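You operate a simulated robot arm through the tools that you are given. There is no shell and no other tool.

Carry out the task below with a simulated robot arm. There is one attempt and no reset: what you move stays moved.

JOB
Tape the small grey core all round on the small round plate.
Fine: tighten the blue lever, swing the green arm in, turn the hand wheel, swing the arm out. Where these are worked on the way, their far stop is far enough and under half their travel is too little: green arm.

The check looks at the end state, three seconds after you hand in, the way a careful person would. Anything else that was tipped, shoved, dropped, spilled or broken makes it a failure.

ROBOT AND FRAMES
A 7-joint arm with a two-finger parallel gripper, fixed in place. Base frame: the origin is at the foot of the arm, x ahead of it, y to its left, z up; the work surface is at about z = 0. Lengths are in mm, angles in degrees, forces in N, time in s.
With the tool pointing down near the work surface it reaches from about 220 to 580 mm from the base axis. Its first joint turns from -66.0 to 66.0 degrees. Payload 2.5 kg.
The TCP is the grasp point between the finger pads, 23 mm short of the fingertips. In the tool frame z runs along the fingers and y along their closing line. The gripper opens to 94 mm. The fingers are 38 mm wide and 10 mm thick; the gripper's body (54 by 96 mm) begins 39 mm behind the TCP.
Orientation is that of the tool frame in the base frame, as [roll, pitch, yaw] about the fixed x, y, z axes, in that order (R = Rz(yaw) Ry(pitch) Rx(roll)). With the fingers straight down and closing along the base's y, the tool's x points along the base's -x, its y along +y and its z along -z.

CONTROLS
- The arm moves only by the tool nudge_tool. Its argument "rows" is a list of rows, each an object (a shift or turn left out is 0, a gripper value left out holds the last) with "translation": the shift along the tool's x, y, z in mm, a list of three; "rot": the turn, a rotation vector about the tool's x, y, z in degrees, a list of three. In form: [{"translation": [tx, ty, tz], "rot": [wx, wy, wz]}, ...]. A call has 1 to 20 rows; each row shifts and turns the commanded pose from where the row before left it, along the tool's axes as they then stand. "claw" is the finger opening in mm, from 0 to 94, set as the call begins (left out, the last holds). A row lasts 0.2 s, in which the tool goes at most 50 mm and 8.6 degrees; a call with a longer step from one row to the next is refused whole, and so is a gripper value outside its range. A pose out of reach is approached as far as the arm can. The call stops where the force on the tool passes 70 N (or 10 N more than at its start, if that is more) or the arm is blocked; 0.2 s more then pass. The fingers move at their own pace (about 108 mm/s each) and stop on an object; they squeeze with about 25 N. The grip force told is the motor's: it shows also when the fingers shut on nothing. Time passes only in rows, and 0.2 s behind the last, so rows that do not move let the fingers close. The reply holds the time, the measured pose of the TCP, the force on the tool along the base axes, the opening and the grip force, in the units named above and with some noise, with the torque about the TCP (base axes, N m) and any sound that the robot's microphone picked up.
- Cameras (640 x 400 px; columns grow to the right, rows downward): "scene" is fixed at [103.8, -398.3, 539.1]; the picture's right is [0.92, -0.39, 0.00], its down [-0.24, -0.57, -0.79] and it looks along [0.31, 0.72, -0.62] (base axes); focal length 319 px, centre (320, 200). "wrist" rides on the gripper at [86, 16, -74] in the tool frame; the picture's right is [-0.18, 0.98, 0.00], its down [-0.58, -0.11, -0.81] and it looks along [-0.79, -0.15, 0.59] (tool axes); focal length 243 px, centre (320, 200). There is no depth. A picture from a camera that has moved, and an enlarged one, comes with that camera's place and axes in the base frame and with its lens.
- capture(camera): a new picture of that camera. It takes no simulated time.
- zoom(camera, box): a new picture of the part [left, top, right, bottom] of that camera's present view, enlarged. It takes no simulated time.
- finish_job(): hands the job in; it is judged then, once.

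Places have to be worked out from the pictures, the camera data and where the tool is seen. Open the gripper and draw the arm clear of the work before you hand the job in, unless the task says otherwise.

The tools are called as a command line: name --argument value ..., lists and objects as JSON in quotes. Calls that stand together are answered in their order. nudge_tool: Moves the arm, as the interface text tells. Its arguments: {"type":"object","properties":{"rows":{"type":"array","items":{"type":"object","properties":{"translation":{"type":"array","items":{"type":"number"}},"rot":{"type":"array","items":{"type":"number"}}}}},"claw":{"type":"number"}},"required":["rows"]} The other tools are called the same way: capture (camera) takes a picture; zoom (camera, box) takes an enlarged picture of a part of a camera's view; finish_job () hands the job in.

At the start:

```text
time_s: 0.0
tcp_pos: [383.3, -20.3, 285.2]
orientation: [-180.0, 0.0, 180.0]
force: [-0.2, -0.4, 0.4]
torque: [-0.01, -0.02, 0.03]
opening: 93.7
grip_force: 0.0
```

scene: 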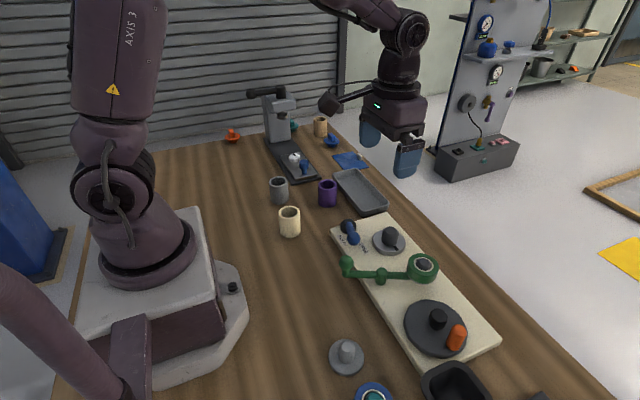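
wrist: 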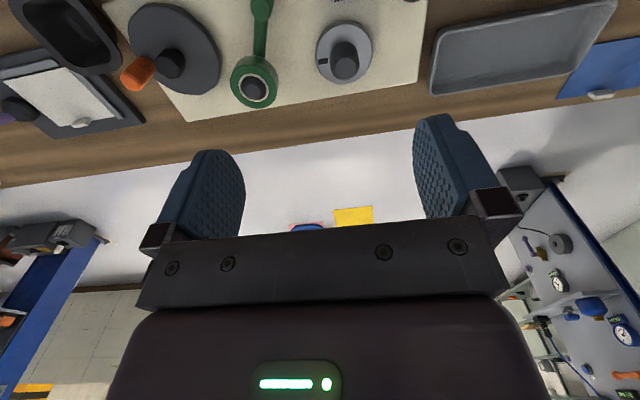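

I'll look closely at the fixture board and the surroundings before moving.

zoom --camera "scene" --box '[320, 200, 520, 325]'

zoom --camera "scene" --box '[300, 280, 540, 400]'

zoom --camera "scene" --box '[210, 80, 410, 240]'

zoom --camera "wrist" --box '[0, 0, 440, 180]'

```text
3.20 times, centred on (420, 262) of scene
camera zoom: at [103.8, -398.3, 539.1], right [0.92, -0.39, 0.0], down [-0.24, -0.57, -0.79], along [0.31, 0.72, -0.62], focal length 1021 px, centre (0, 0)
```

zoom: 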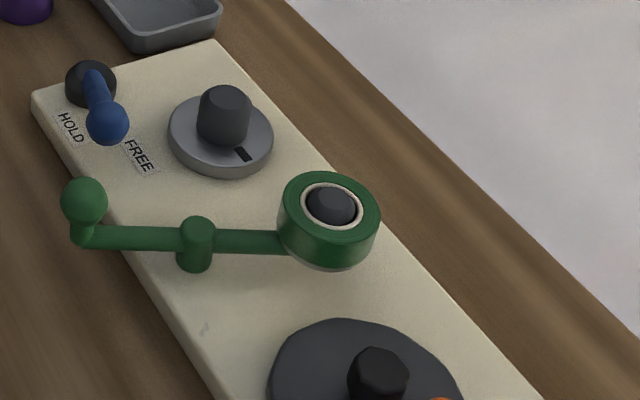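

```text
2.67 times, centred on (420, 340) of scene
camera zoom: at [103.8, -398.3, 539.1], right [0.92, -0.39, 0.0], down [-0.24, -0.57, -0.79], along [0.31, 0.72, -0.62], focal length 851 px, centre (53, -173)
```

zoom: 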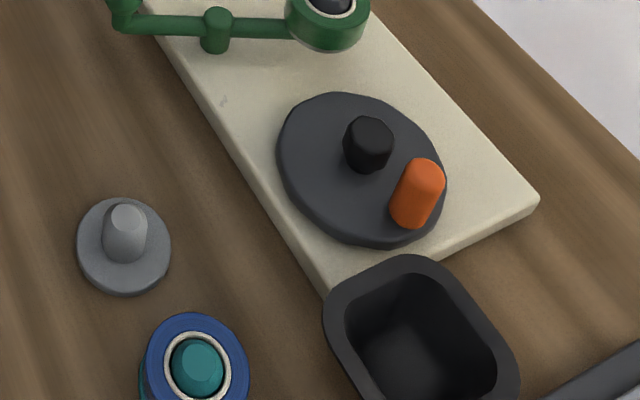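

```text
2.50 times, centred on (310, 160) of scene
camera zoom: at [103.8, -398.3, 539.1], right [0.92, -0.39, 0.0], down [-0.24, -0.57, -0.79], along [0.31, 0.72, -0.62], focal length 798 px, centre (345, 300)
```

zoom: 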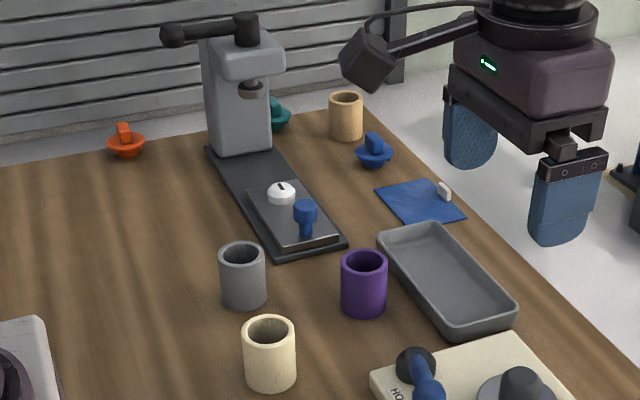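

```text
1.45 times, centred on (220, 90) of wrist
camera zoom: at [297.7, -4.4, 359.2], right [0.18, 0.98, 0.0], down [0.58, -0.11, 0.81], along [0.79, -0.15, -0.59], focal length 353 px, centre (466, 360)
```

zoom: 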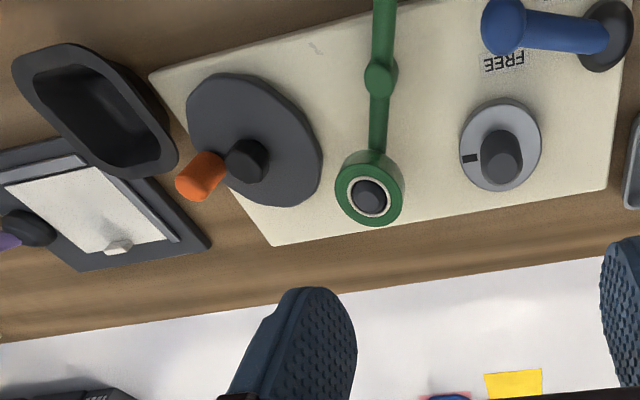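

The board carries the blue HOLD/FREE lever, a small grey plate with a knob, the green arm with a roll, and the wheel with an orange handle. I'll draw the arm back at height to get a better wrist view.

nudge_tool --rows '[{"translation": [40, -20, -20]}, {"translation": [40, -20, -20]}, {"translation": [40, -20, -20]}, {"translation": [0, 0, 0]}]'

capture --camera "wrist"

capture --camera "scene"

```text
time_s: 1.0
tcp_pos: [262.6, -79.9, 344.5]
orientation: [-180.0, 0.0, 180.0]
force: [0.5, -0.5, -0.2]
torque: [-0.01, 0.01, -0.03]
opening: 94.2
grip_force: 0.0
```

```text
taken
camera wrist: at [177.0, -64.8, 418.5], right [0.18, 0.98, 0.0], down [0.58, -0.11, 0.81], along [0.79, -0.15, -0.59], focal length 243 px, centre (320, 200)
```

wrist: 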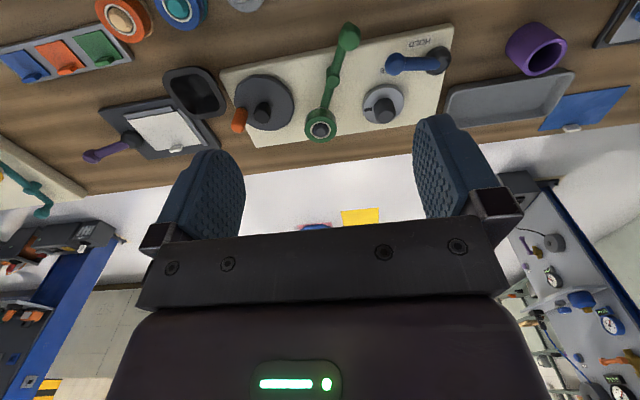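

```text
taken
```

scene: 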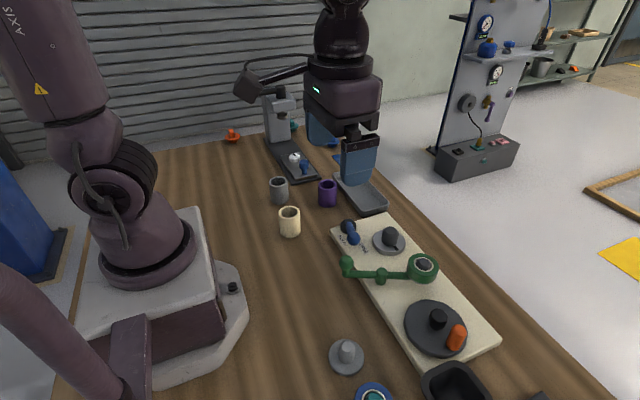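

zoom --camera "wrist" --box '[200, 0, 480, 160]'

zoom --camera "wrist" --box '[0, 0, 300, 190]'

```text
2.29 times, centred on (340, 80) of wrist
camera zoom: at [177.0, -64.8, 418.5], right [0.18, 0.98, 0.0], down [0.58, -0.11, 0.81], along [0.79, -0.15, -0.59], focal length 555 px, centre (274, 474)
```

zoom: 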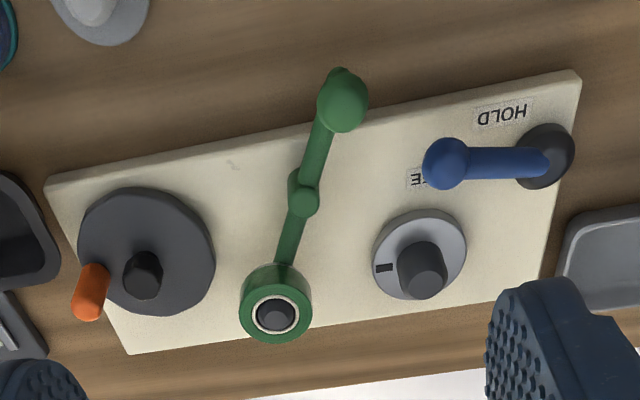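

```text
2.11 times, centred on (150, 95) of wrist
camera zoom: at [177.0, -64.8, 418.5], right [0.18, 0.98, 0.0], down [0.58, -0.11, 0.81], along [0.79, -0.15, -0.59], focal length 511 px, centre (678, 421)
```

zoom: 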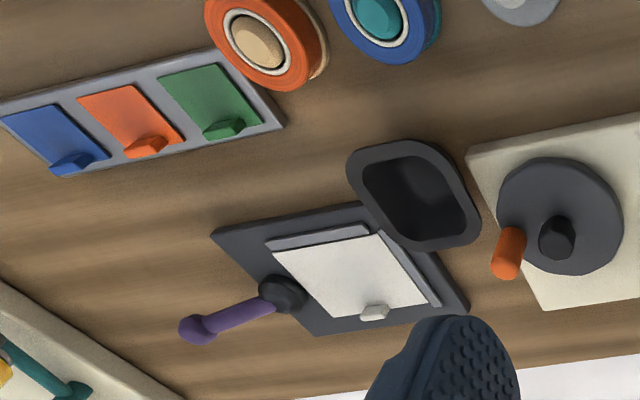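

The grey core already sits on the small plate (black index mark). I estimate the lever pivot at (381,80), its ball near (355,8,62), the green ball near (307,-51,69) and the wheel near (400,-215). I'll move closer to the lever for a better look.

nudge_tool --rows '[{"translation": [-2, 24, 34]}, {"translation": [-2, 24, 34]}, {"translation": [-2, 24, 34]}, {"translation": [-2, 24, 34]}, {}]'

capture --camera "wrist"

zoom --camera "wrist" --box '[220, 0, 480, 180]'

```text
time_s: 2.2
tcp_pos: [271.9, 11.7, 209.1]
orientation: [180.0, 0.0, -180.0]
force: [-0.7, 0.1, 0.2]
torque: [-0.03, 0.0, 0.01]
opening: 94.1
grip_force: 0.0
```

```text
taken
camera wrist: at [186.8, 27.6, 282.5], right [0.18, 0.98, 0.0], down [0.58, -0.11, 0.81], along [0.79, -0.15, -0.59], focal length 243 px, centre (320, 200)
```

wrist: 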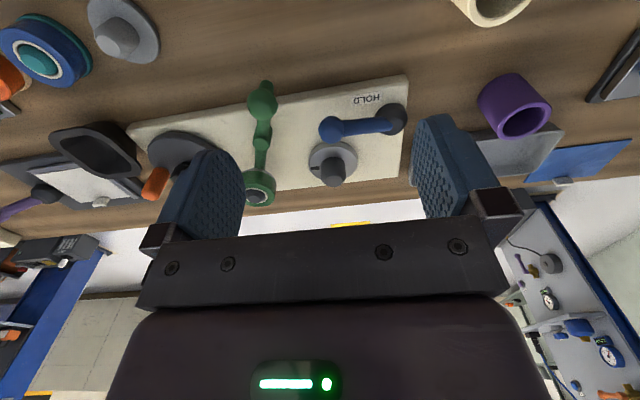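

```text
2.22 times, centred on (350, 90) of wrist
camera zoom: at [186.8, 27.6, 282.5], right [0.18, 0.98, 0.0], down [0.58, -0.11, 0.81], along [0.79, -0.15, -0.59], focal length 539 px, centre (253, 444)
```

zoom: 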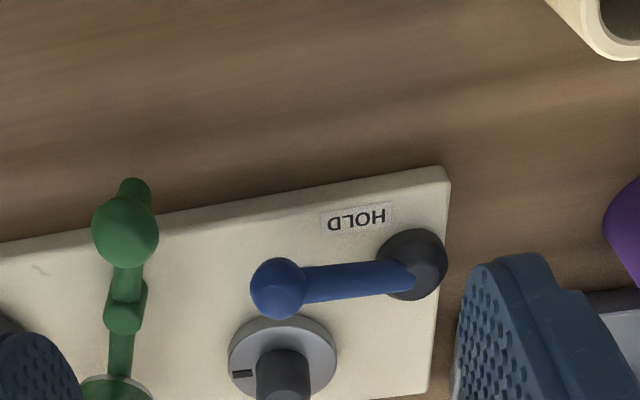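

Both views agree: the ball centre is at about (355.5, 8.3, 62) with a 28 mm diameter, and the lever pivot is at (381,80). HOLD lies towards -x/+y. I'll go above the ball and turn the tool +70° in yaw so the fingers straddle the lever.

nudge_tool --rows '[{"translation": [-27.8, -1.2, 19.7]}, {"translation": [-27.8, -1.2, 19.7]}, {"translation": [-27.9, -1.2, 19.7]}, {"rot": [0, 0, -7.8]}, {"rot": [0, 0, -7.8]}, {"rot": [0, 0, -7.8]}, {"rot": [0, 0, -7.8]}, {"rot": [0, 0, -7.8]}, {"rot": [0, 0, -7.8]}, {"rot": [0, 0, -7.8]}, {"rot": [0, 0, -7.8]}, {"rot": [0, 0, -7.6]}, {}]' --claw 50

capture --camera "wrist"

capture --camera "scene"

```text
time_s: 5.0
tcp_pos: [354.2, 10.9, 149.7]
orientation: [-180.0, 0.0, -110.0]
force: [0.6, 0.5, 0.8]
torque: [-0.04, -0.01, 0.0]
opening: 49.9
grip_force: 0.1
```

```text
taken
camera wrist: at [310.1, -64.4, 223.7], right [-0.86, 0.51, 0.0], down [0.3, 0.51, 0.81], along [0.41, 0.69, -0.59], focal length 243 px, centre (320, 200)
```

wrist: 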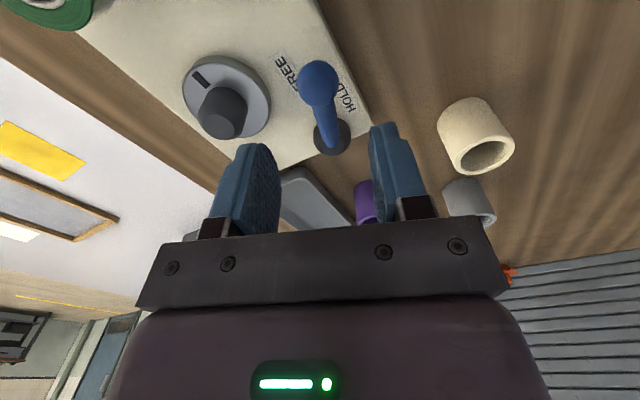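

```text
taken
```

scene: 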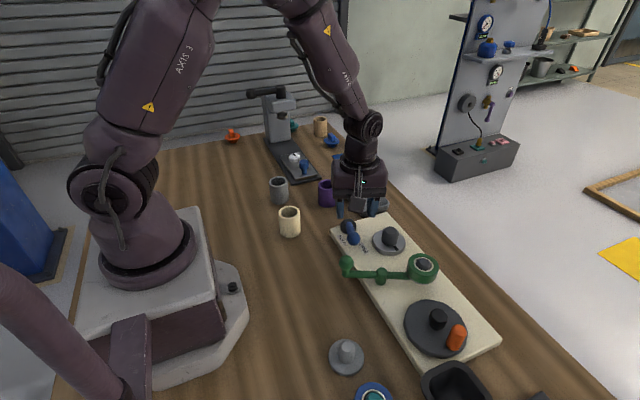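

The ball re-measures at (354.7, 7.7, 62), centred under the fingers. I'll lower the open fingers over it so they straddle it.

nudge_tool --rows '[{"translation": [2.5, -2, 25]}, {"translation": [0, 0, 25]}, {"translation": [0, 0, 20]}, {"translation": [0, 0, 16]}, {}]'

capture --camera "wrist"

zoom --camera "scene" --box '[300, 130, 460, 290]'

```text
time_s: 6.2
tcp_pos: [354.3, 9.7, 61.9]
orientation: [-179.9, 0.0, -110.0]
force: [-0.1, 0.4, -0.1]
torque: [0.01, 0.03, 0.02]
opening: 50.3
grip_force: 0.1
```

```text
taken
camera wrist: at [310.7, -66.7, 136.1], right [-0.86, 0.51, 0.0], down [0.3, 0.51, 0.81], along [0.41, 0.69, -0.59], focal length 243 px, centre (320, 200)
```

wrist: 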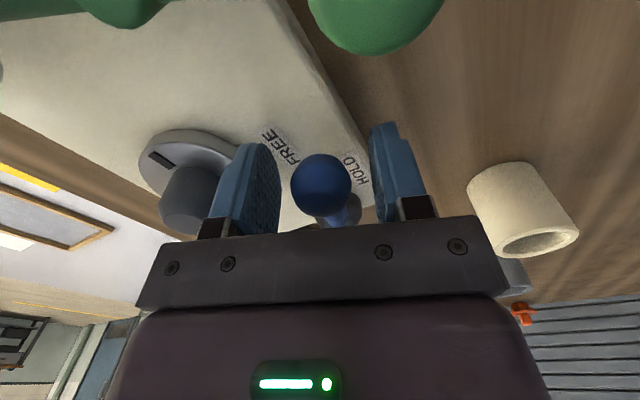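

```text
2.50 times, centred on (380, 210) of scene
camera zoom: at [103.8, -398.3, 539.1], right [0.92, -0.39, 0.0], down [-0.24, -0.57, -0.79], along [0.31, 0.72, -0.62], focal length 798 px, centre (170, 175)
```

zoom: 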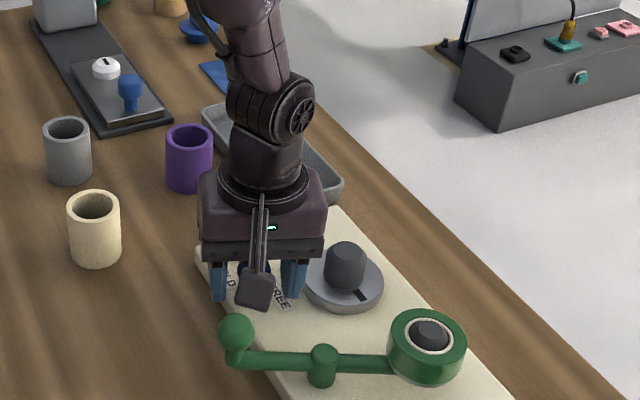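

The ball is centred between the fingers. I'll narrow the fingers to just clear of it and sweep clockwise about the pivot towards HOLD, watching the force.

nudge_tool --rows '[{}, {}, {"translation": [-0.29, 6.62, 0], "rot": [0, 0, 5]}, {"translation": [-0.29, 6.62, 0], "rot": [0, 0, 5]}, {"translation": [-0.29, 6.62, 0], "rot": [0, 0, 5]}, {"translation": [-0.29, 6.62, 0], "rot": [0, 0, 5]}]' --claw 32

capture --camera "wrist"

```text
time_s: 7.6
tcp_pos: [332.9, 22.6, 63.6]
orientation: [180.0, 0.0, -130.0]
force: [0.7, -0.3, -0.6]
torque: [-0.01, -0.04, -0.02]
opening: 32.5
grip_force: 0.3
```

```text
taken
camera wrist: at [265.7, -34.0, 137.7], right [-0.63, 0.77, 0.0], down [0.46, 0.37, 0.81], along [0.62, 0.51, -0.59], focal length 243 px, centre (320, 200)
```

wrist: 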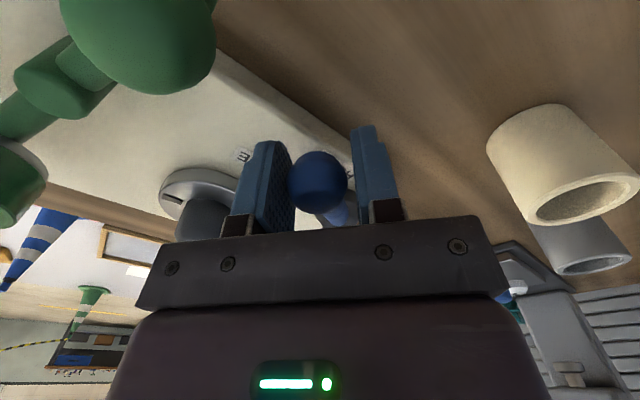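

The lever follows with almost no force. I'll continue in the same arc.

nudge_tool --rows '[{"translation": [-0.29, 6.62, 0], "rot": [0, 0, 5]}, {"translation": [-0.29, 6.62, 0], "rot": [0, 0, 5]}, {"translation": [-0.29, 6.62, 0], "rot": [0, 0, 5]}, {"translation": [-0.29, 6.62, 0], "rot": [0, 0, 5]}]'

capture --camera "wrist"

zoom --camera "scene" --box '[280, 130, 440, 290]'

```text
time_s: 8.6
tcp_pos: [317.9, 42.3, 64.2]
orientation: [180.0, 0.1, -150.1]
force: [0.7, -0.5, 0.2]
torque: [-0.01, 0.01, -0.02]
opening: 32.3
grip_force: 0.2
```

```text
taken
camera wrist: at [234.8, 12.3, 138.2], right [-0.33, 0.94, 0.0], down [0.56, 0.2, 0.81], along [0.76, 0.27, -0.59], focal length 243 px, centre (320, 200)
```

wrist: 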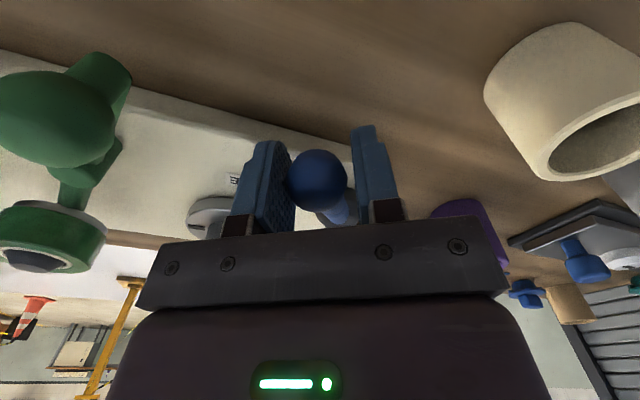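

```text
2.50 times, centred on (360, 210) of scene
camera zoom: at [103.8, -398.3, 539.1], right [0.92, -0.39, 0.0], down [-0.24, -0.57, -0.79], along [0.31, 0.72, -0.62], focal length 798 px, centre (220, 175)
```

zoom: 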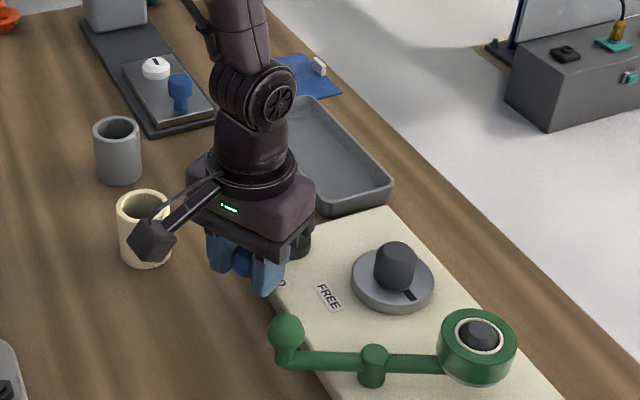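

Still free with no stop felt. I'll continue in smaller sets.

nudge_tool --rows '[{"translation": [-0.29, 6.62, 0], "rot": [0, 0, 5]}, {"translation": [-0.29, 6.62, 0], "rot": [0, 0, 5]}, {"translation": [-0.29, 6.62, 0], "rot": [0, 0, 5]}]'

capture --camera "wrist"

zoom --camera "scene" --box '[280, 130, 440, 290]'

```text
time_s: 9.4
tcp_pos: [309.0, 61.5, 64.9]
orientation: [-179.9, 0.1, -165.2]
force: [1.6, -3.2, 1.1]
torque: [-0.01, 0.03, 0.01]
opening: 33.3
grip_force: 1.7
```

```text
taken
camera wrist: at [222.1, 52.8, 138.6], right [-0.07, 1.0, 0.0], down [0.59, 0.04, 0.81], along [0.8, 0.06, -0.59], focal length 243 px, centre (320, 200)
```

wrist: 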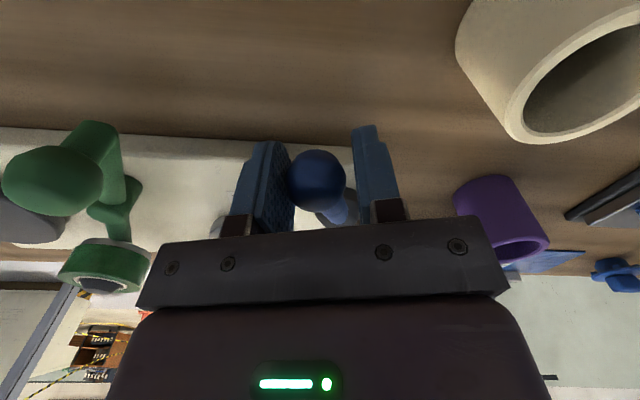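

```text
2.50 times, centred on (360, 210) of scene
camera zoom: at [103.8, -398.3, 539.1], right [0.92, -0.39, 0.0], down [-0.24, -0.57, -0.79], along [0.31, 0.72, -0.62], focal length 798 px, centre (220, 175)
```

zoom: 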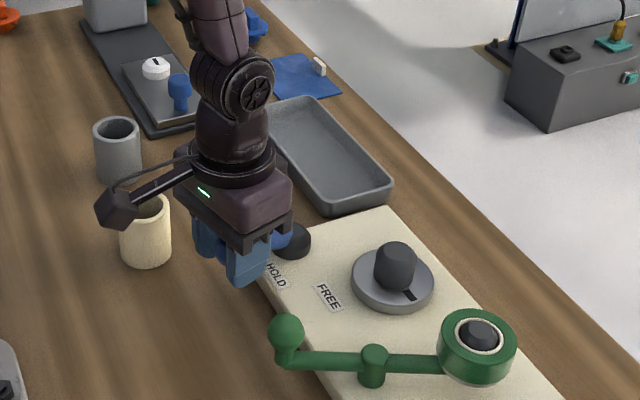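

A slight reaction (3 N) has appeared, maybe the stop. I'll push a little further in small steps.

nudge_tool --rows '[{"translation": [-0.07, 3.3, 0], "rot": [0, 0, 2.5]}, {"translation": [-0.07, 3.3, 0], "rot": [0, 0, 2.5]}]'

```text
time_s: 10.0
tcp_pos: [307.7, 67.7, 64.5]
orientation: [180.0, 0.0, -170.0]
force: [0.2, -4.3, 0.8]
torque: [-0.01, -0.02, 0.02]
opening: 33.8
grip_force: 1.9
```

nudge_tool --rows '[{"translation": [-0.07, 3.3, 0], "rot": [0, 0, 2.5]}, {"translation": [-0.07, 3.3, 0], "rot": [0, 0, 2.5]}]'

capture --camera "wrist"

zoom --camera "scene" --box '[280, 130, 440, 290]'

```text
time_s: 10.6
tcp_pos: [307.3, 75.4, 62.8]
orientation: [180.0, -0.1, -175.1]
force: [-0.9, -4.3, -0.6]
torque: [0.01, -0.04, -0.02]
opening: 33.8
grip_force: 1.9
```

```text
taken
camera wrist: at [219.9, 82.8, 138.6], right [0.1, 1.0, 0.0], down [0.59, -0.06, 0.81], along [0.8, -0.08, -0.59], focal length 243 px, centre (320, 200)
```

wrist: 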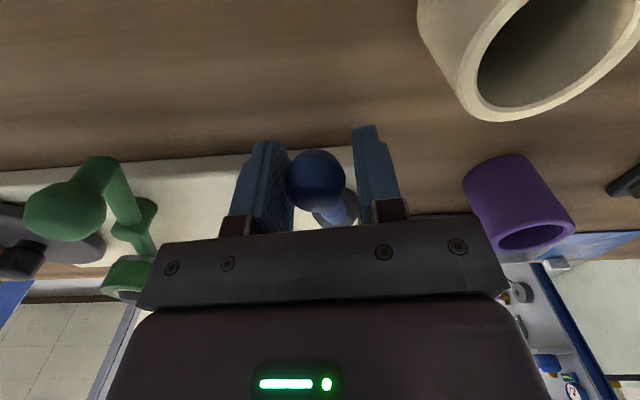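

```text
2.50 times, centred on (360, 210) of scene
camera zoom: at [103.8, -398.3, 539.1], right [0.92, -0.39, 0.0], down [-0.24, -0.57, -0.79], along [0.31, 0.72, -0.62], focal length 798 px, centre (220, 175)
```

zoom: 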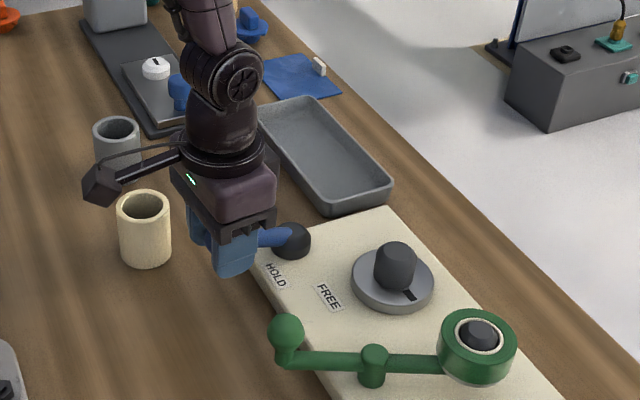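

Lever keeps moving with a steady 4 N. The cream cup is still clear of the fingers, so I'll keep following the arc in small steps.

nudge_tool --rows '[{"translation": [-0.07, 3.3, 0], "rot": [0, 0, 2.5]}, {"translation": [-0.07, 3.3, 0], "rot": [0, 0, 2.5]}]'

capture --camera "wrist"

```text
time_s: 11.2
tcp_pos: [307.4, 80.3, 63.6]
orientation: [180.0, 0.1, 179.9]
force: [-1.4, -4.2, 1.5]
torque: [0.0, 0.02, -0.02]
opening: 33.6
grip_force: 2.0
```

```text
taken
camera wrist: at [221.2, 96.8, 138.2], right [0.19, 0.98, 0.0], down [0.58, -0.11, 0.81], along [0.79, -0.15, -0.59], focal length 243 px, centre (320, 200)
```

wrist: 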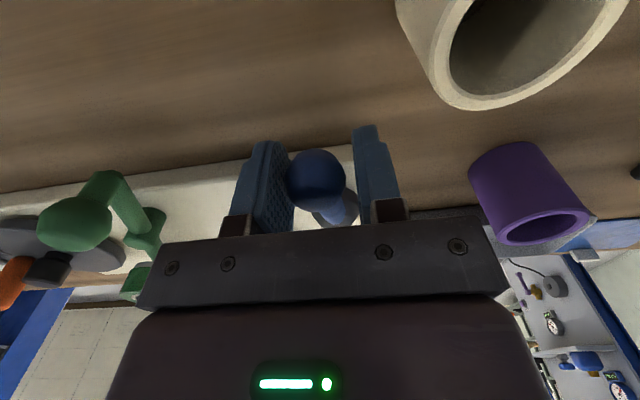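

nudge_tool --rows '[{"translation": [-0.07, 3.3, 0], "rot": [0, 0, 2.5]}, {"translation": [-0.07, 3.3, 0], "rot": [0, 0, 2.5]}, {"translation": [-0.07, 3.3, 0], "rot": [0, 0, 2.5]}]'

capture --camera "wrist"

zoom --camera "scene" --box '[280, 130, 440, 290]'

```text
time_s: 12.0
tcp_pos: [308.6, 87.1, 64.1]
orientation: [-179.8, 0.0, 172.1]
force: [5.4, -30.2, 1.6]
torque: [0.0, -0.05, 0.3]
opening: 44.3
grip_force: 14.2
```

```text
taken
camera wrist: at [225.3, 114.8, 137.6], right [0.32, 0.95, 0.0], down [0.56, -0.18, 0.81], along [0.77, -0.26, -0.59], focal length 243 px, centre (320, 200)
```

wrist: 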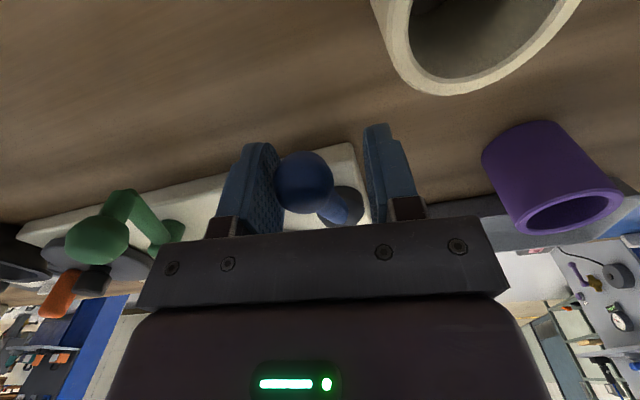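

```text
2.50 times, centred on (360, 210) of scene
camera zoom: at [103.7, -398.3, 539.1], right [0.92, -0.39, 0.0], down [-0.24, -0.57, -0.79], along [0.31, 0.72, -0.62], focal length 798 px, centre (220, 175)
```

zoom: 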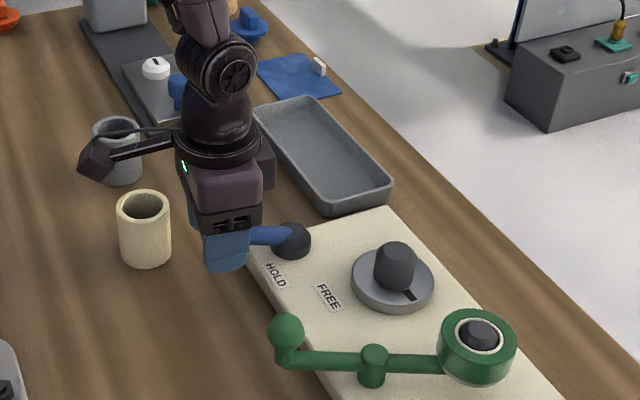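

The force jumped to 30 N and the fingers spread: the lever is at its far stop on the HOLD side. I'll back off, open slightly, lift clear and check that it stays.

nudge_tool --rows '[{"translation": [0, -5, 0]}, {"translation": [0, -3, 0]}, {}, {"translation": [0, 0, -25]}, {"translation": [0, 0, -40]}, {"translation": [0, 0, -40]}, {}]' --claw 50

capture --camera "wrist"

zoom --camera "scene" --box '[280, 130, 440, 290]'

```text
time_s: 13.6
tcp_pos: [304.1, 80.9, 170.0]
orientation: [-180.0, 0.0, 172.4]
force: [0.1, -0.6, 0.4]
torque: [-0.02, 0.01, -0.01]
opening: 50.1
grip_force: 0.1
```

```text
taken
camera wrist: at [221.0, 107.3, 242.9], right [0.31, 0.95, 0.0], down [0.56, -0.18, 0.81], along [0.77, -0.25, -0.59], focal length 243 px, centre (320, 200)
```

wrist: 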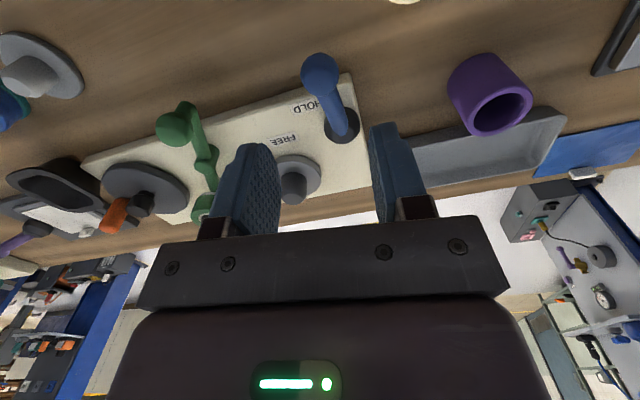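

```text
2.50 times, centred on (360, 210) of scene
camera zoom: at [103.8, -398.3, 539.1], right [0.92, -0.39, 0.0], down [-0.24, -0.57, -0.79], along [0.31, 0.72, -0.62], focal length 798 px, centre (220, 175)
```

zoom: 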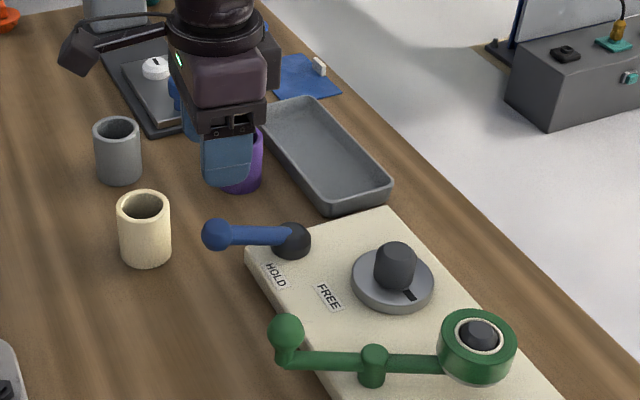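

The lever stays on HOLD. Next I'll go above the green arm's ball (about (307,-51,69)) and align the closing line with its motion.

nudge_tool --rows '[{"translation": [-6.8, -43.5, 6.7]}, {"translation": [-6.8, -43.5, 6.7]}, {"translation": [-6.8, -43.4, 6.6]}, {"rot": [0, 0, 6.5]}, {"rot": [0, 0, 6.5]}, {"rot": [0, 0, 6.4]}, {}]' --claw 56

capture --camera "wrist"

capture --camera "scene"

```text
time_s: 15.2
tcp_pos: [308.6, -48.8, 150.4]
orientation: [180.0, 0.0, 153.0]
force: [-0.2, 0.4, 0.0]
torque: [0.0, 0.02, -0.01]
opening: 56.1
grip_force: 0.0
```

```text
taken
camera wrist: at [239.8, 3.3, 224.3], right [0.61, 0.79, 0.0], down [0.47, -0.36, 0.81], along [0.64, -0.49, -0.59], focal length 243 px, centre (320, 200)
```

wrist: 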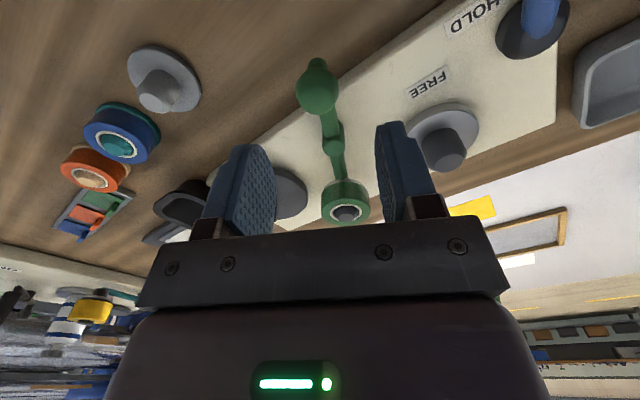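

```text
taken
```

scene: 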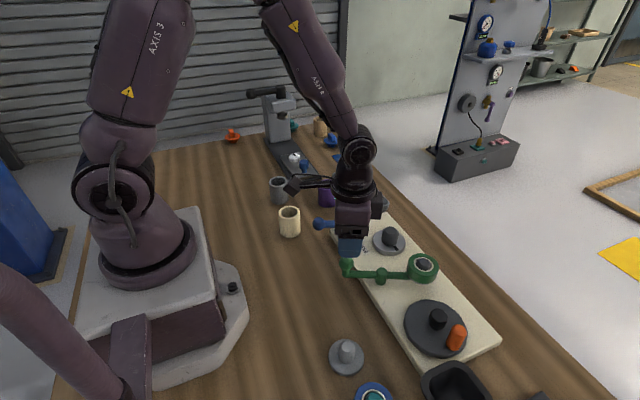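

The ball is confirmed at (308,-51,69). I'll lower the open fingers around it.

nudge_tool --rows '[{"translation": [-0.9, -1.8, 25]}, {"translation": [0, 0, 25]}, {"translation": [0, 0, 20]}, {"translation": [0, 0, 13]}, {}]'

capture --camera "wrist"

```text
time_s: 16.4
tcp_pos: [307.8, -49.9, 65.3]
orientation: [179.9, 0.0, 153.2]
force: [0.0, 0.2, 0.1]
torque: [-0.01, 0.0, 0.0]
opening: 55.7
grip_force: 0.1
```

```text
taken
camera wrist: at [238.9, 2.6, 139.3], right [0.61, 0.79, 0.0], down [0.47, -0.36, 0.81], along [0.64, -0.49, -0.59], focal length 243 px, centre (320, 200)
```

wrist: 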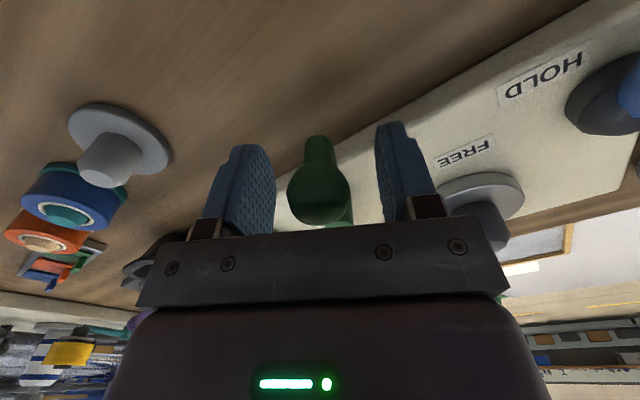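

The ball is centred. I'll narrow the fingers and swing the arm counter-clockwise about its pivot (365,-80), bringing the roll towards the plate.

nudge_tool --rows '[{}, {}, {"translation": [-0.25, -5.61, 0], "rot": [0, 0, -5]}, {"translation": [-0.25, -5.61, 0], "rot": [0, 0, -5]}, {"translation": [-0.25, -5.61, 0], "rot": [0, 0, -5]}, {"translation": [-0.25, -5.61, 0], "rot": [0, 0, -5]}, {"translation": [-0.25, -5.61, 0], "rot": [0, 0, -5]}]' --claw 32

capture --camera "wrist"

zoom --camera "scene" --box '[280, 190, 480, 350]'

```text
time_s: 18.0
tcp_pos: [300.8, -78.0, 66.3]
orientation: [179.9, 0.1, 178.2]
force: [-0.1, -0.4, -0.6]
torque: [-0.03, 0.02, 0.03]
opening: 31.9
grip_force: 0.0
```

```text
taken
camera wrist: at [215.6, -60.1, 140.2], right [0.22, 0.98, 0.0], down [0.58, -0.13, 0.81], along [0.79, -0.17, -0.59], focal length 243 px, centre (320, 200)
```

wrist: 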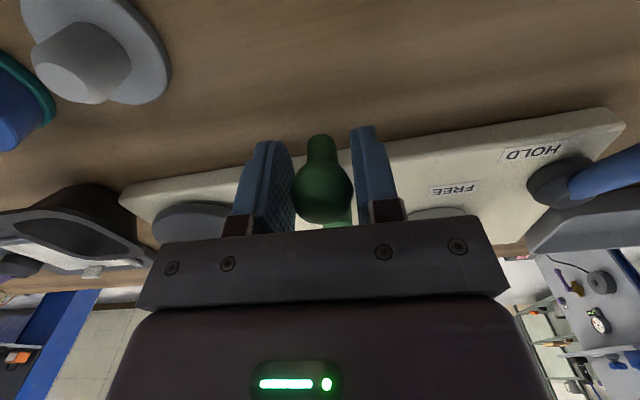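

```text
2.50 times, centred on (380, 270) of scene
camera zoom: at [103.8, -398.3, 539.1], right [0.92, -0.39, 0.0], down [-0.24, -0.57, -0.79], along [0.31, 0.72, -0.62], focal length 798 px, centre (170, 25)
```

zoom: 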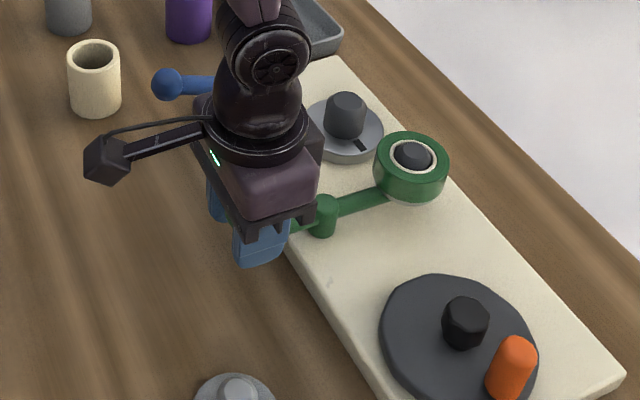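

The arm swings freely and the roll is nearing the core. I'll continue in small steps until contact or the stop.

nudge_tool --rows '[{"translation": [-0.25, -5.61, 0], "rot": [0, 0, -5]}, {"translation": [-0.25, -5.61, 0], "rot": [0, 0, -5]}, {"translation": [-0.25, -5.61, 0], "rot": [0, 0, -5]}]'

zoom --camera "scene" --box '[280, 190, 480, 350]'

```text
time_s: 18.8
tcp_pos: [302.7, -96.1, 66.2]
orientation: [-180.0, 0.1, -166.8]
force: [-1.2, -1.1, -0.1]
torque: [0.01, 0.03, 0.0]
opening: 32.5
grip_force: 0.1
```

```text
2.50 times, centred on (380, 270) of scene
camera zoom: at [103.8, -398.3, 539.1], right [0.92, -0.39, 0.0], down [-0.24, -0.57, -0.79], along [0.31, 0.72, -0.62], focal length 798 px, centre (170, 25)
```

zoom: 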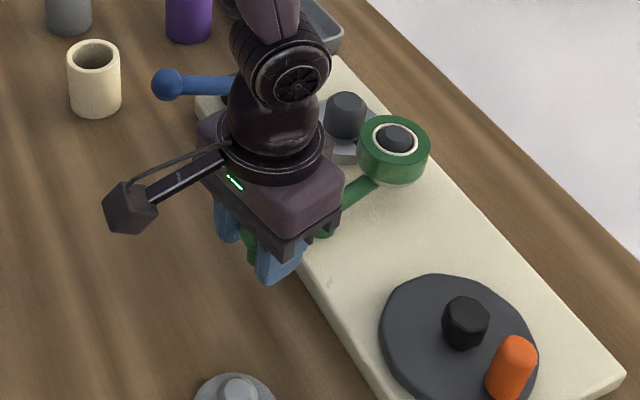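

nudge_tool --rows '[{"translation": [-0.06, -2.81, 0], "rot": [0, 0, -2.5]}, {"translation": [-0.06, -2.81, 0], "rot": [0, 0, -2.5]}, {"translation": [-0.06, -2.81, 0], "rot": [0, 0, -2.5]}]'

zoom --camera "scene" --box '[280, 190, 480, 350]'

```text
time_s: 19.6
tcp_pos: [306.0, -102.1, 66.7]
orientation: [-180.0, 0.0, -159.5]
force: [-0.2, -0.2, -0.5]
torque: [-0.03, 0.01, -0.04]
opening: 31.9
grip_force: 0.1
```

```text
2.50 times, centred on (380, 270) of scene
camera zoom: at [103.8, -398.3, 539.1], right [0.92, -0.39, 0.0], down [-0.24, -0.57, -0.79], along [0.31, 0.72, -0.62], focal length 798 px, centre (170, 25)
```

zoom: 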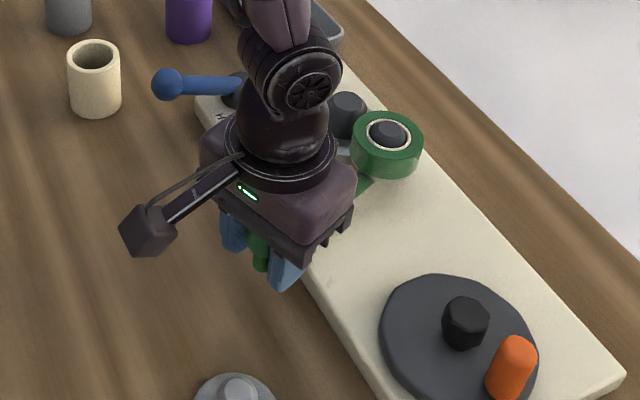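

nudge_tool --rows '[{"translation": [-0.06, -2.81, 0], "rot": [0, 0, -2.5]}, {"translation": [-0.06, -2.81, 0], "rot": [0, 0, -2.5]}, {"translation": [-0.06, -2.81, 0], "rot": [0, 0, -2.5]}]'

zoom --camera "scene" --box '[280, 190, 480, 350]'

```text
time_s: 20.4
tcp_pos: [308.8, -107.8, 65.6]
orientation: [179.7, 0.0, -151.6]
force: [-4.2, 22.9, 3.6]
torque: [-0.12, 0.06, -0.18]
opening: 41.9
grip_force: 11.0
```

```text
2.50 times, centred on (380, 270) of scene
camera zoom: at [103.8, -398.3, 539.1], right [0.92, -0.39, 0.0], down [-0.24, -0.57, -0.79], along [0.31, 0.72, -0.62], focal length 798 px, centre (170, 25)
```

zoom: 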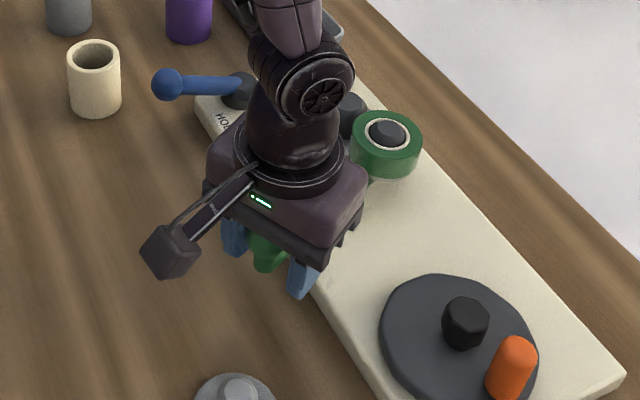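

Stop reached (23 N) with the roll against the core. I'll back off, open, lift clear and look.

nudge_tool --rows '[{"translation": [0, 4, 0]}, {"translation": [0, 2, 0]}, {}, {"translation": [0, 0, -25]}, {"translation": [0, 0, -40]}, {"translation": [0, 0, -40]}, {}]' --claw 56

capture --camera "wrist"

zoom --camera "scene" --box '[280, 190, 480, 350]'

```text
time_s: 22.0
tcp_pos: [306.7, -105.9, 173.1]
orientation: [179.9, -0.1, -152.0]
force: [-0.5, 0.2, -0.2]
torque: [-0.01, 0.03, 0.0]
opening: 56.0
grip_force: 0.0
```

```text
taken
camera wrist: at [223.0, -132.8, 247.2], right [-0.3, 0.95, 0.0], down [0.56, 0.18, 0.81], along [0.77, 0.24, -0.59], focal length 243 px, centre (320, 200)
```

wrist: 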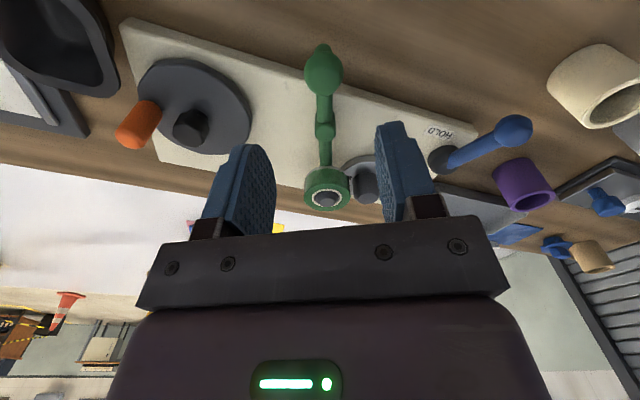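

```text
2.50 times, centred on (380, 270) of scene
camera zoom: at [103.8, -398.3, 539.1], right [0.92, -0.39, 0.0], down [-0.24, -0.57, -0.79], along [0.31, 0.72, -0.62], focal length 798 px, centre (170, 25)
```

zoom: 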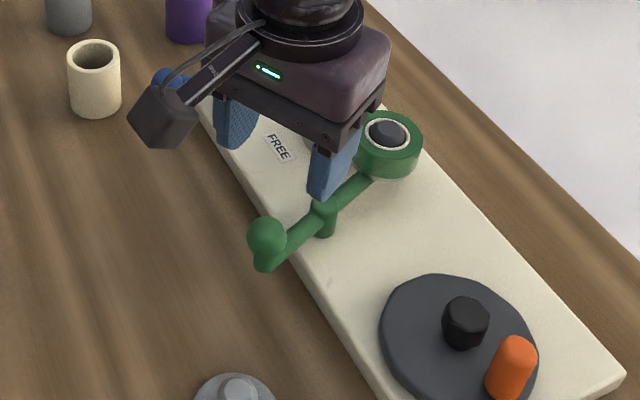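

The arm stays in, with the roll touching the core. Now I'll move over towards the hand wheel for a better view.

nudge_tool --rows '[{"translation": [17.2, -32.4, -10]}, {"translation": [17.2, -32.4, -10]}, {"translation": [17.2, -32.4, -10]}, {"rot": [0, 0, 7]}, {"rot": [0, 0, 7]}, {"rot": [0, 0, 7]}, {"rot": [0, 0, 7]}, {}]'

capture --camera "wrist"

zoom --camera "wrist" --box '[220, 0, 420, 200]'

zoom --camera "scene" --box '[380, 270, 500, 370]'

zoom --camera "scene" --box '[340, 210, 460, 310]'

```text
time_s: 23.8
tcp_pos: [306.2, -215.1, 201.9]
orientation: [-179.9, 0.0, 180.0]
force: [-0.6, -0.3, 0.5]
torque: [0.01, -0.02, -0.03]
opening: 56.1
grip_force: 0.1
```

```text
taken
camera wrist: at [220.5, -199.7, 275.8], right [0.18, 0.98, 0.0], down [0.58, -0.11, 0.81], along [0.79, -0.15, -0.59], focal length 243 px, centre (320, 200)
```

wrist: 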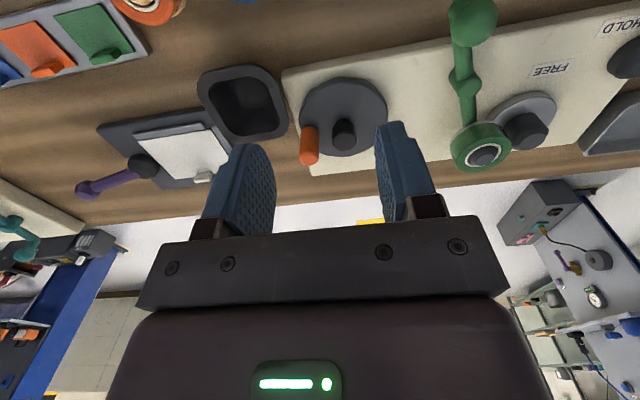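

```text
2.00 times, centred on (320, 100) of wrist
camera zoom: at [220.5, -199.7, 275.8], right [0.18, 0.98, 0.0], down [0.58, -0.11, 0.81], along [0.79, -0.15, -0.59], focal length 485 px, centre (320, 400)
```

zoom: 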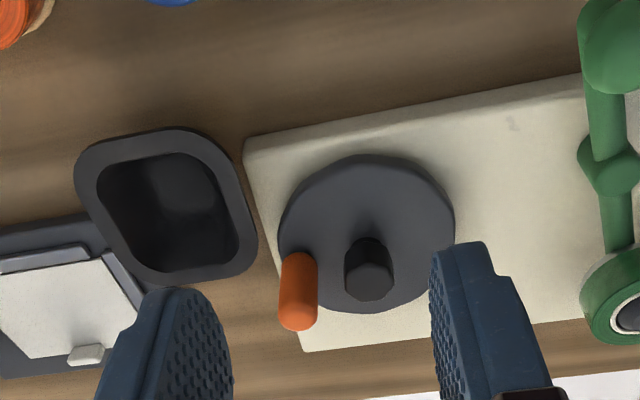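

```text
4.00 times, centred on (440, 320) of scene
camera zoom: at [103.8, -398.3, 539.1], right [0.92, -0.39, 0.0], down [-0.24, -0.57, -0.79], along [0.31, 0.72, -0.62], focal length 1276 px, centre (-160, -280)
```

zoom: 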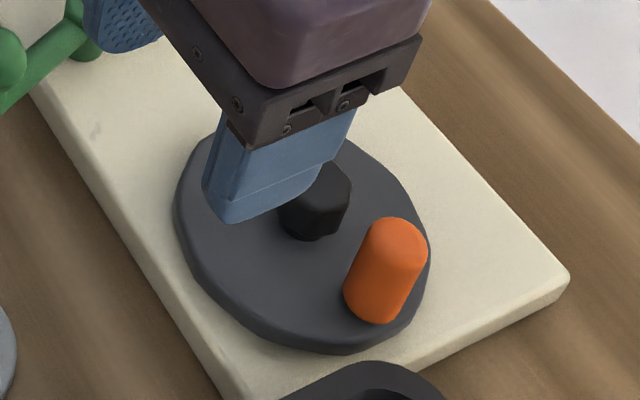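

```text
4.00 times, centred on (400, 260) of scene
camera zoom: at [103.8, -398.3, 539.1], right [0.92, -0.39, 0.0], down [-0.24, -0.57, -0.79], along [0.31, 0.72, -0.62], focal length 1276 px, centre (0, -40)
```

zoom: 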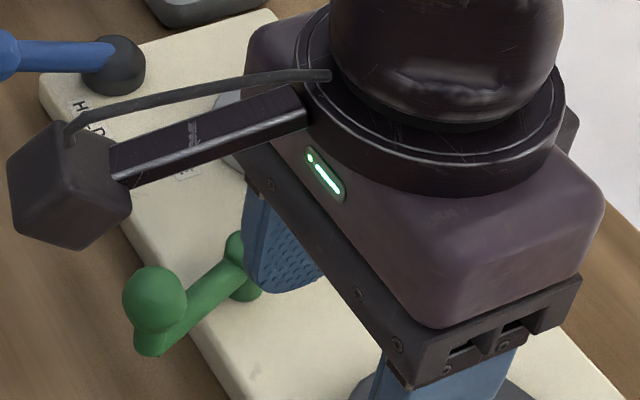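

The wheel centre is at about (403,-206.5) with its hub top near z=60. The orange handle is at about (409,-246), reaching up to z≈68 on a 40 mm radius. Before choosing a direction I'll zoom on the faint mark on the board and on the plate.

zoom --camera "wrist" --box '[360, 20, 440, 90]'

zoom --camera "wrist" --box '[430, 70, 570, 180]'

zoom --camera "wrist" --box '[280, 60, 400, 180]'

```text
5.71 times, centred on (400, 55) of wrist
camera zoom: at [220.5, -199.7, 275.8], right [0.18, 0.98, 0.0], down [0.58, -0.11, 0.81], along [0.79, -0.15, -0.59], focal length 1386 px, centre (-137, 1029)
```

zoom: 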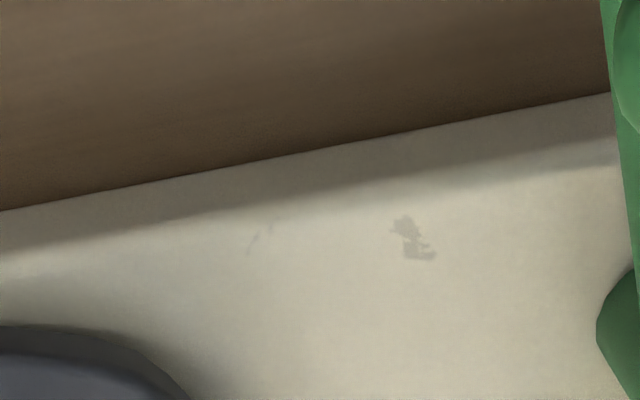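

```text
3.64 times, centred on (500, 125) of wrist
camera zoom: at [220.5, -199.7, 275.8], right [0.18, 0.98, 0.0], down [0.58, -0.11, 0.81], along [0.79, -0.15, -0.59], focal length 882 px, centre (-334, 473)
```

zoom: 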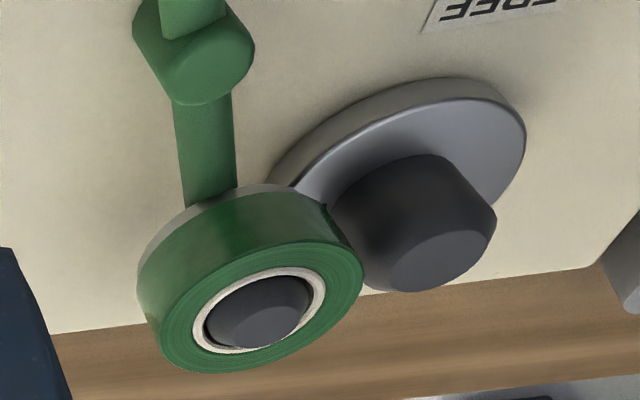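

```text
3.33 times, centred on (340, 120) of wrist
camera zoom: at [220.5, -199.7, 275.8], right [0.18, 0.98, 0.0], down [0.58, -0.11, 0.81], along [0.79, -0.15, -0.59], focal length 809 px, centre (253, 467)
```

zoom: 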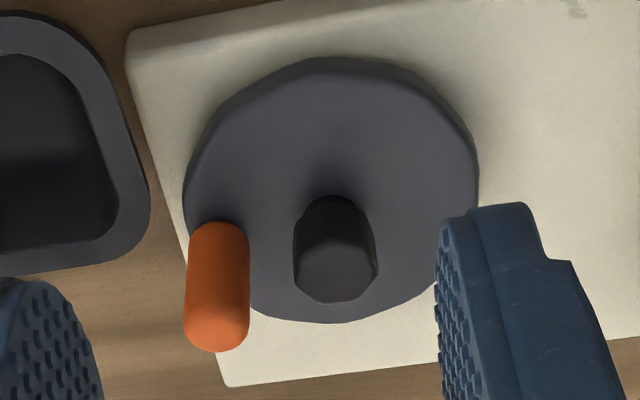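

The green tape roll is pressing on the core. I'll crank clockwise, which tends to draw the arm in. First I'll move above the orange handle with tool x pointing radially outward (yaw about -81°).

nudge_tool --rows '[{"translation": [-34.7, -12, 17.3]}, {"translation": [-34.7, -12, 17.3]}, {"translation": [-34.6, -12, 17.3]}, {"rot": [0, 0, -8.25]}, {"rot": [0, 0, -8.25]}, {"rot": [0, 0, -8.25]}, {"rot": [0, 0, -8.25]}, {"rot": [0, 0, -8.25]}, {"rot": [0, 0, -8.25]}, {"rot": [0, 0, -8.25]}, {"rot": [0, 0, -8.25]}, {"rot": [0, 0, -8.25]}, {"rot": [0, 0, -8.25]}, {"rot": [0, 0, -8.25]}, {"rot": [0, 0, -8.25]}, {}]' --claw 50

capture --camera "wrist"

capture --camera "scene"

```text
time_s: 27.2
tcp_pos: [412.0, -250.8, 150.3]
orientation: [-180.0, 0.0, -80.8]
force: [0.2, -1.1, -1.1]
torque: [0.01, 0.0, 0.05]
opening: 49.8
grip_force: 0.0
```

```text
taken
camera wrist: at [410.1, -340.2, 223.1], right [-1.0, 0.02, 0.0], down [0.01, 0.59, 0.81], along [0.02, 0.81, -0.59], focal length 243 px, centre (320, 200)
```

wrist: 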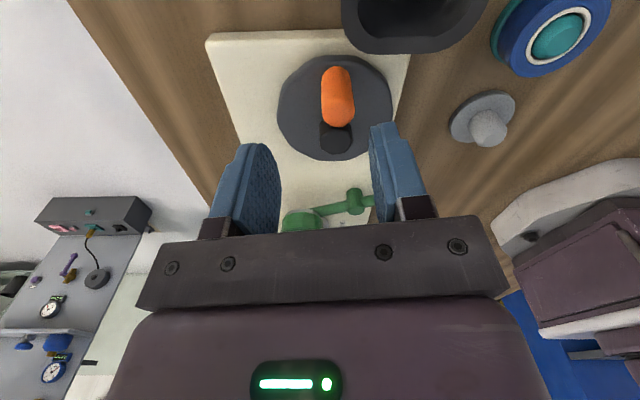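

```text
taken
```

scene: 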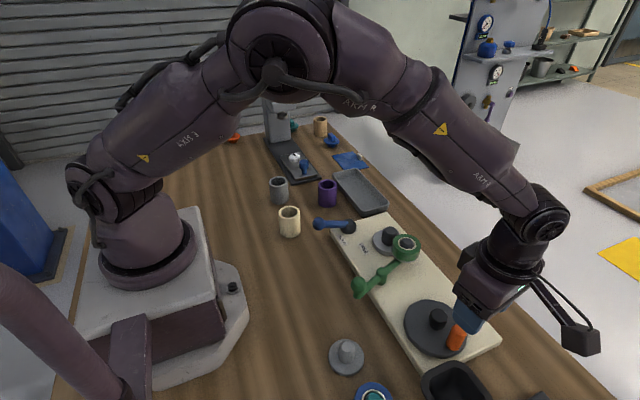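

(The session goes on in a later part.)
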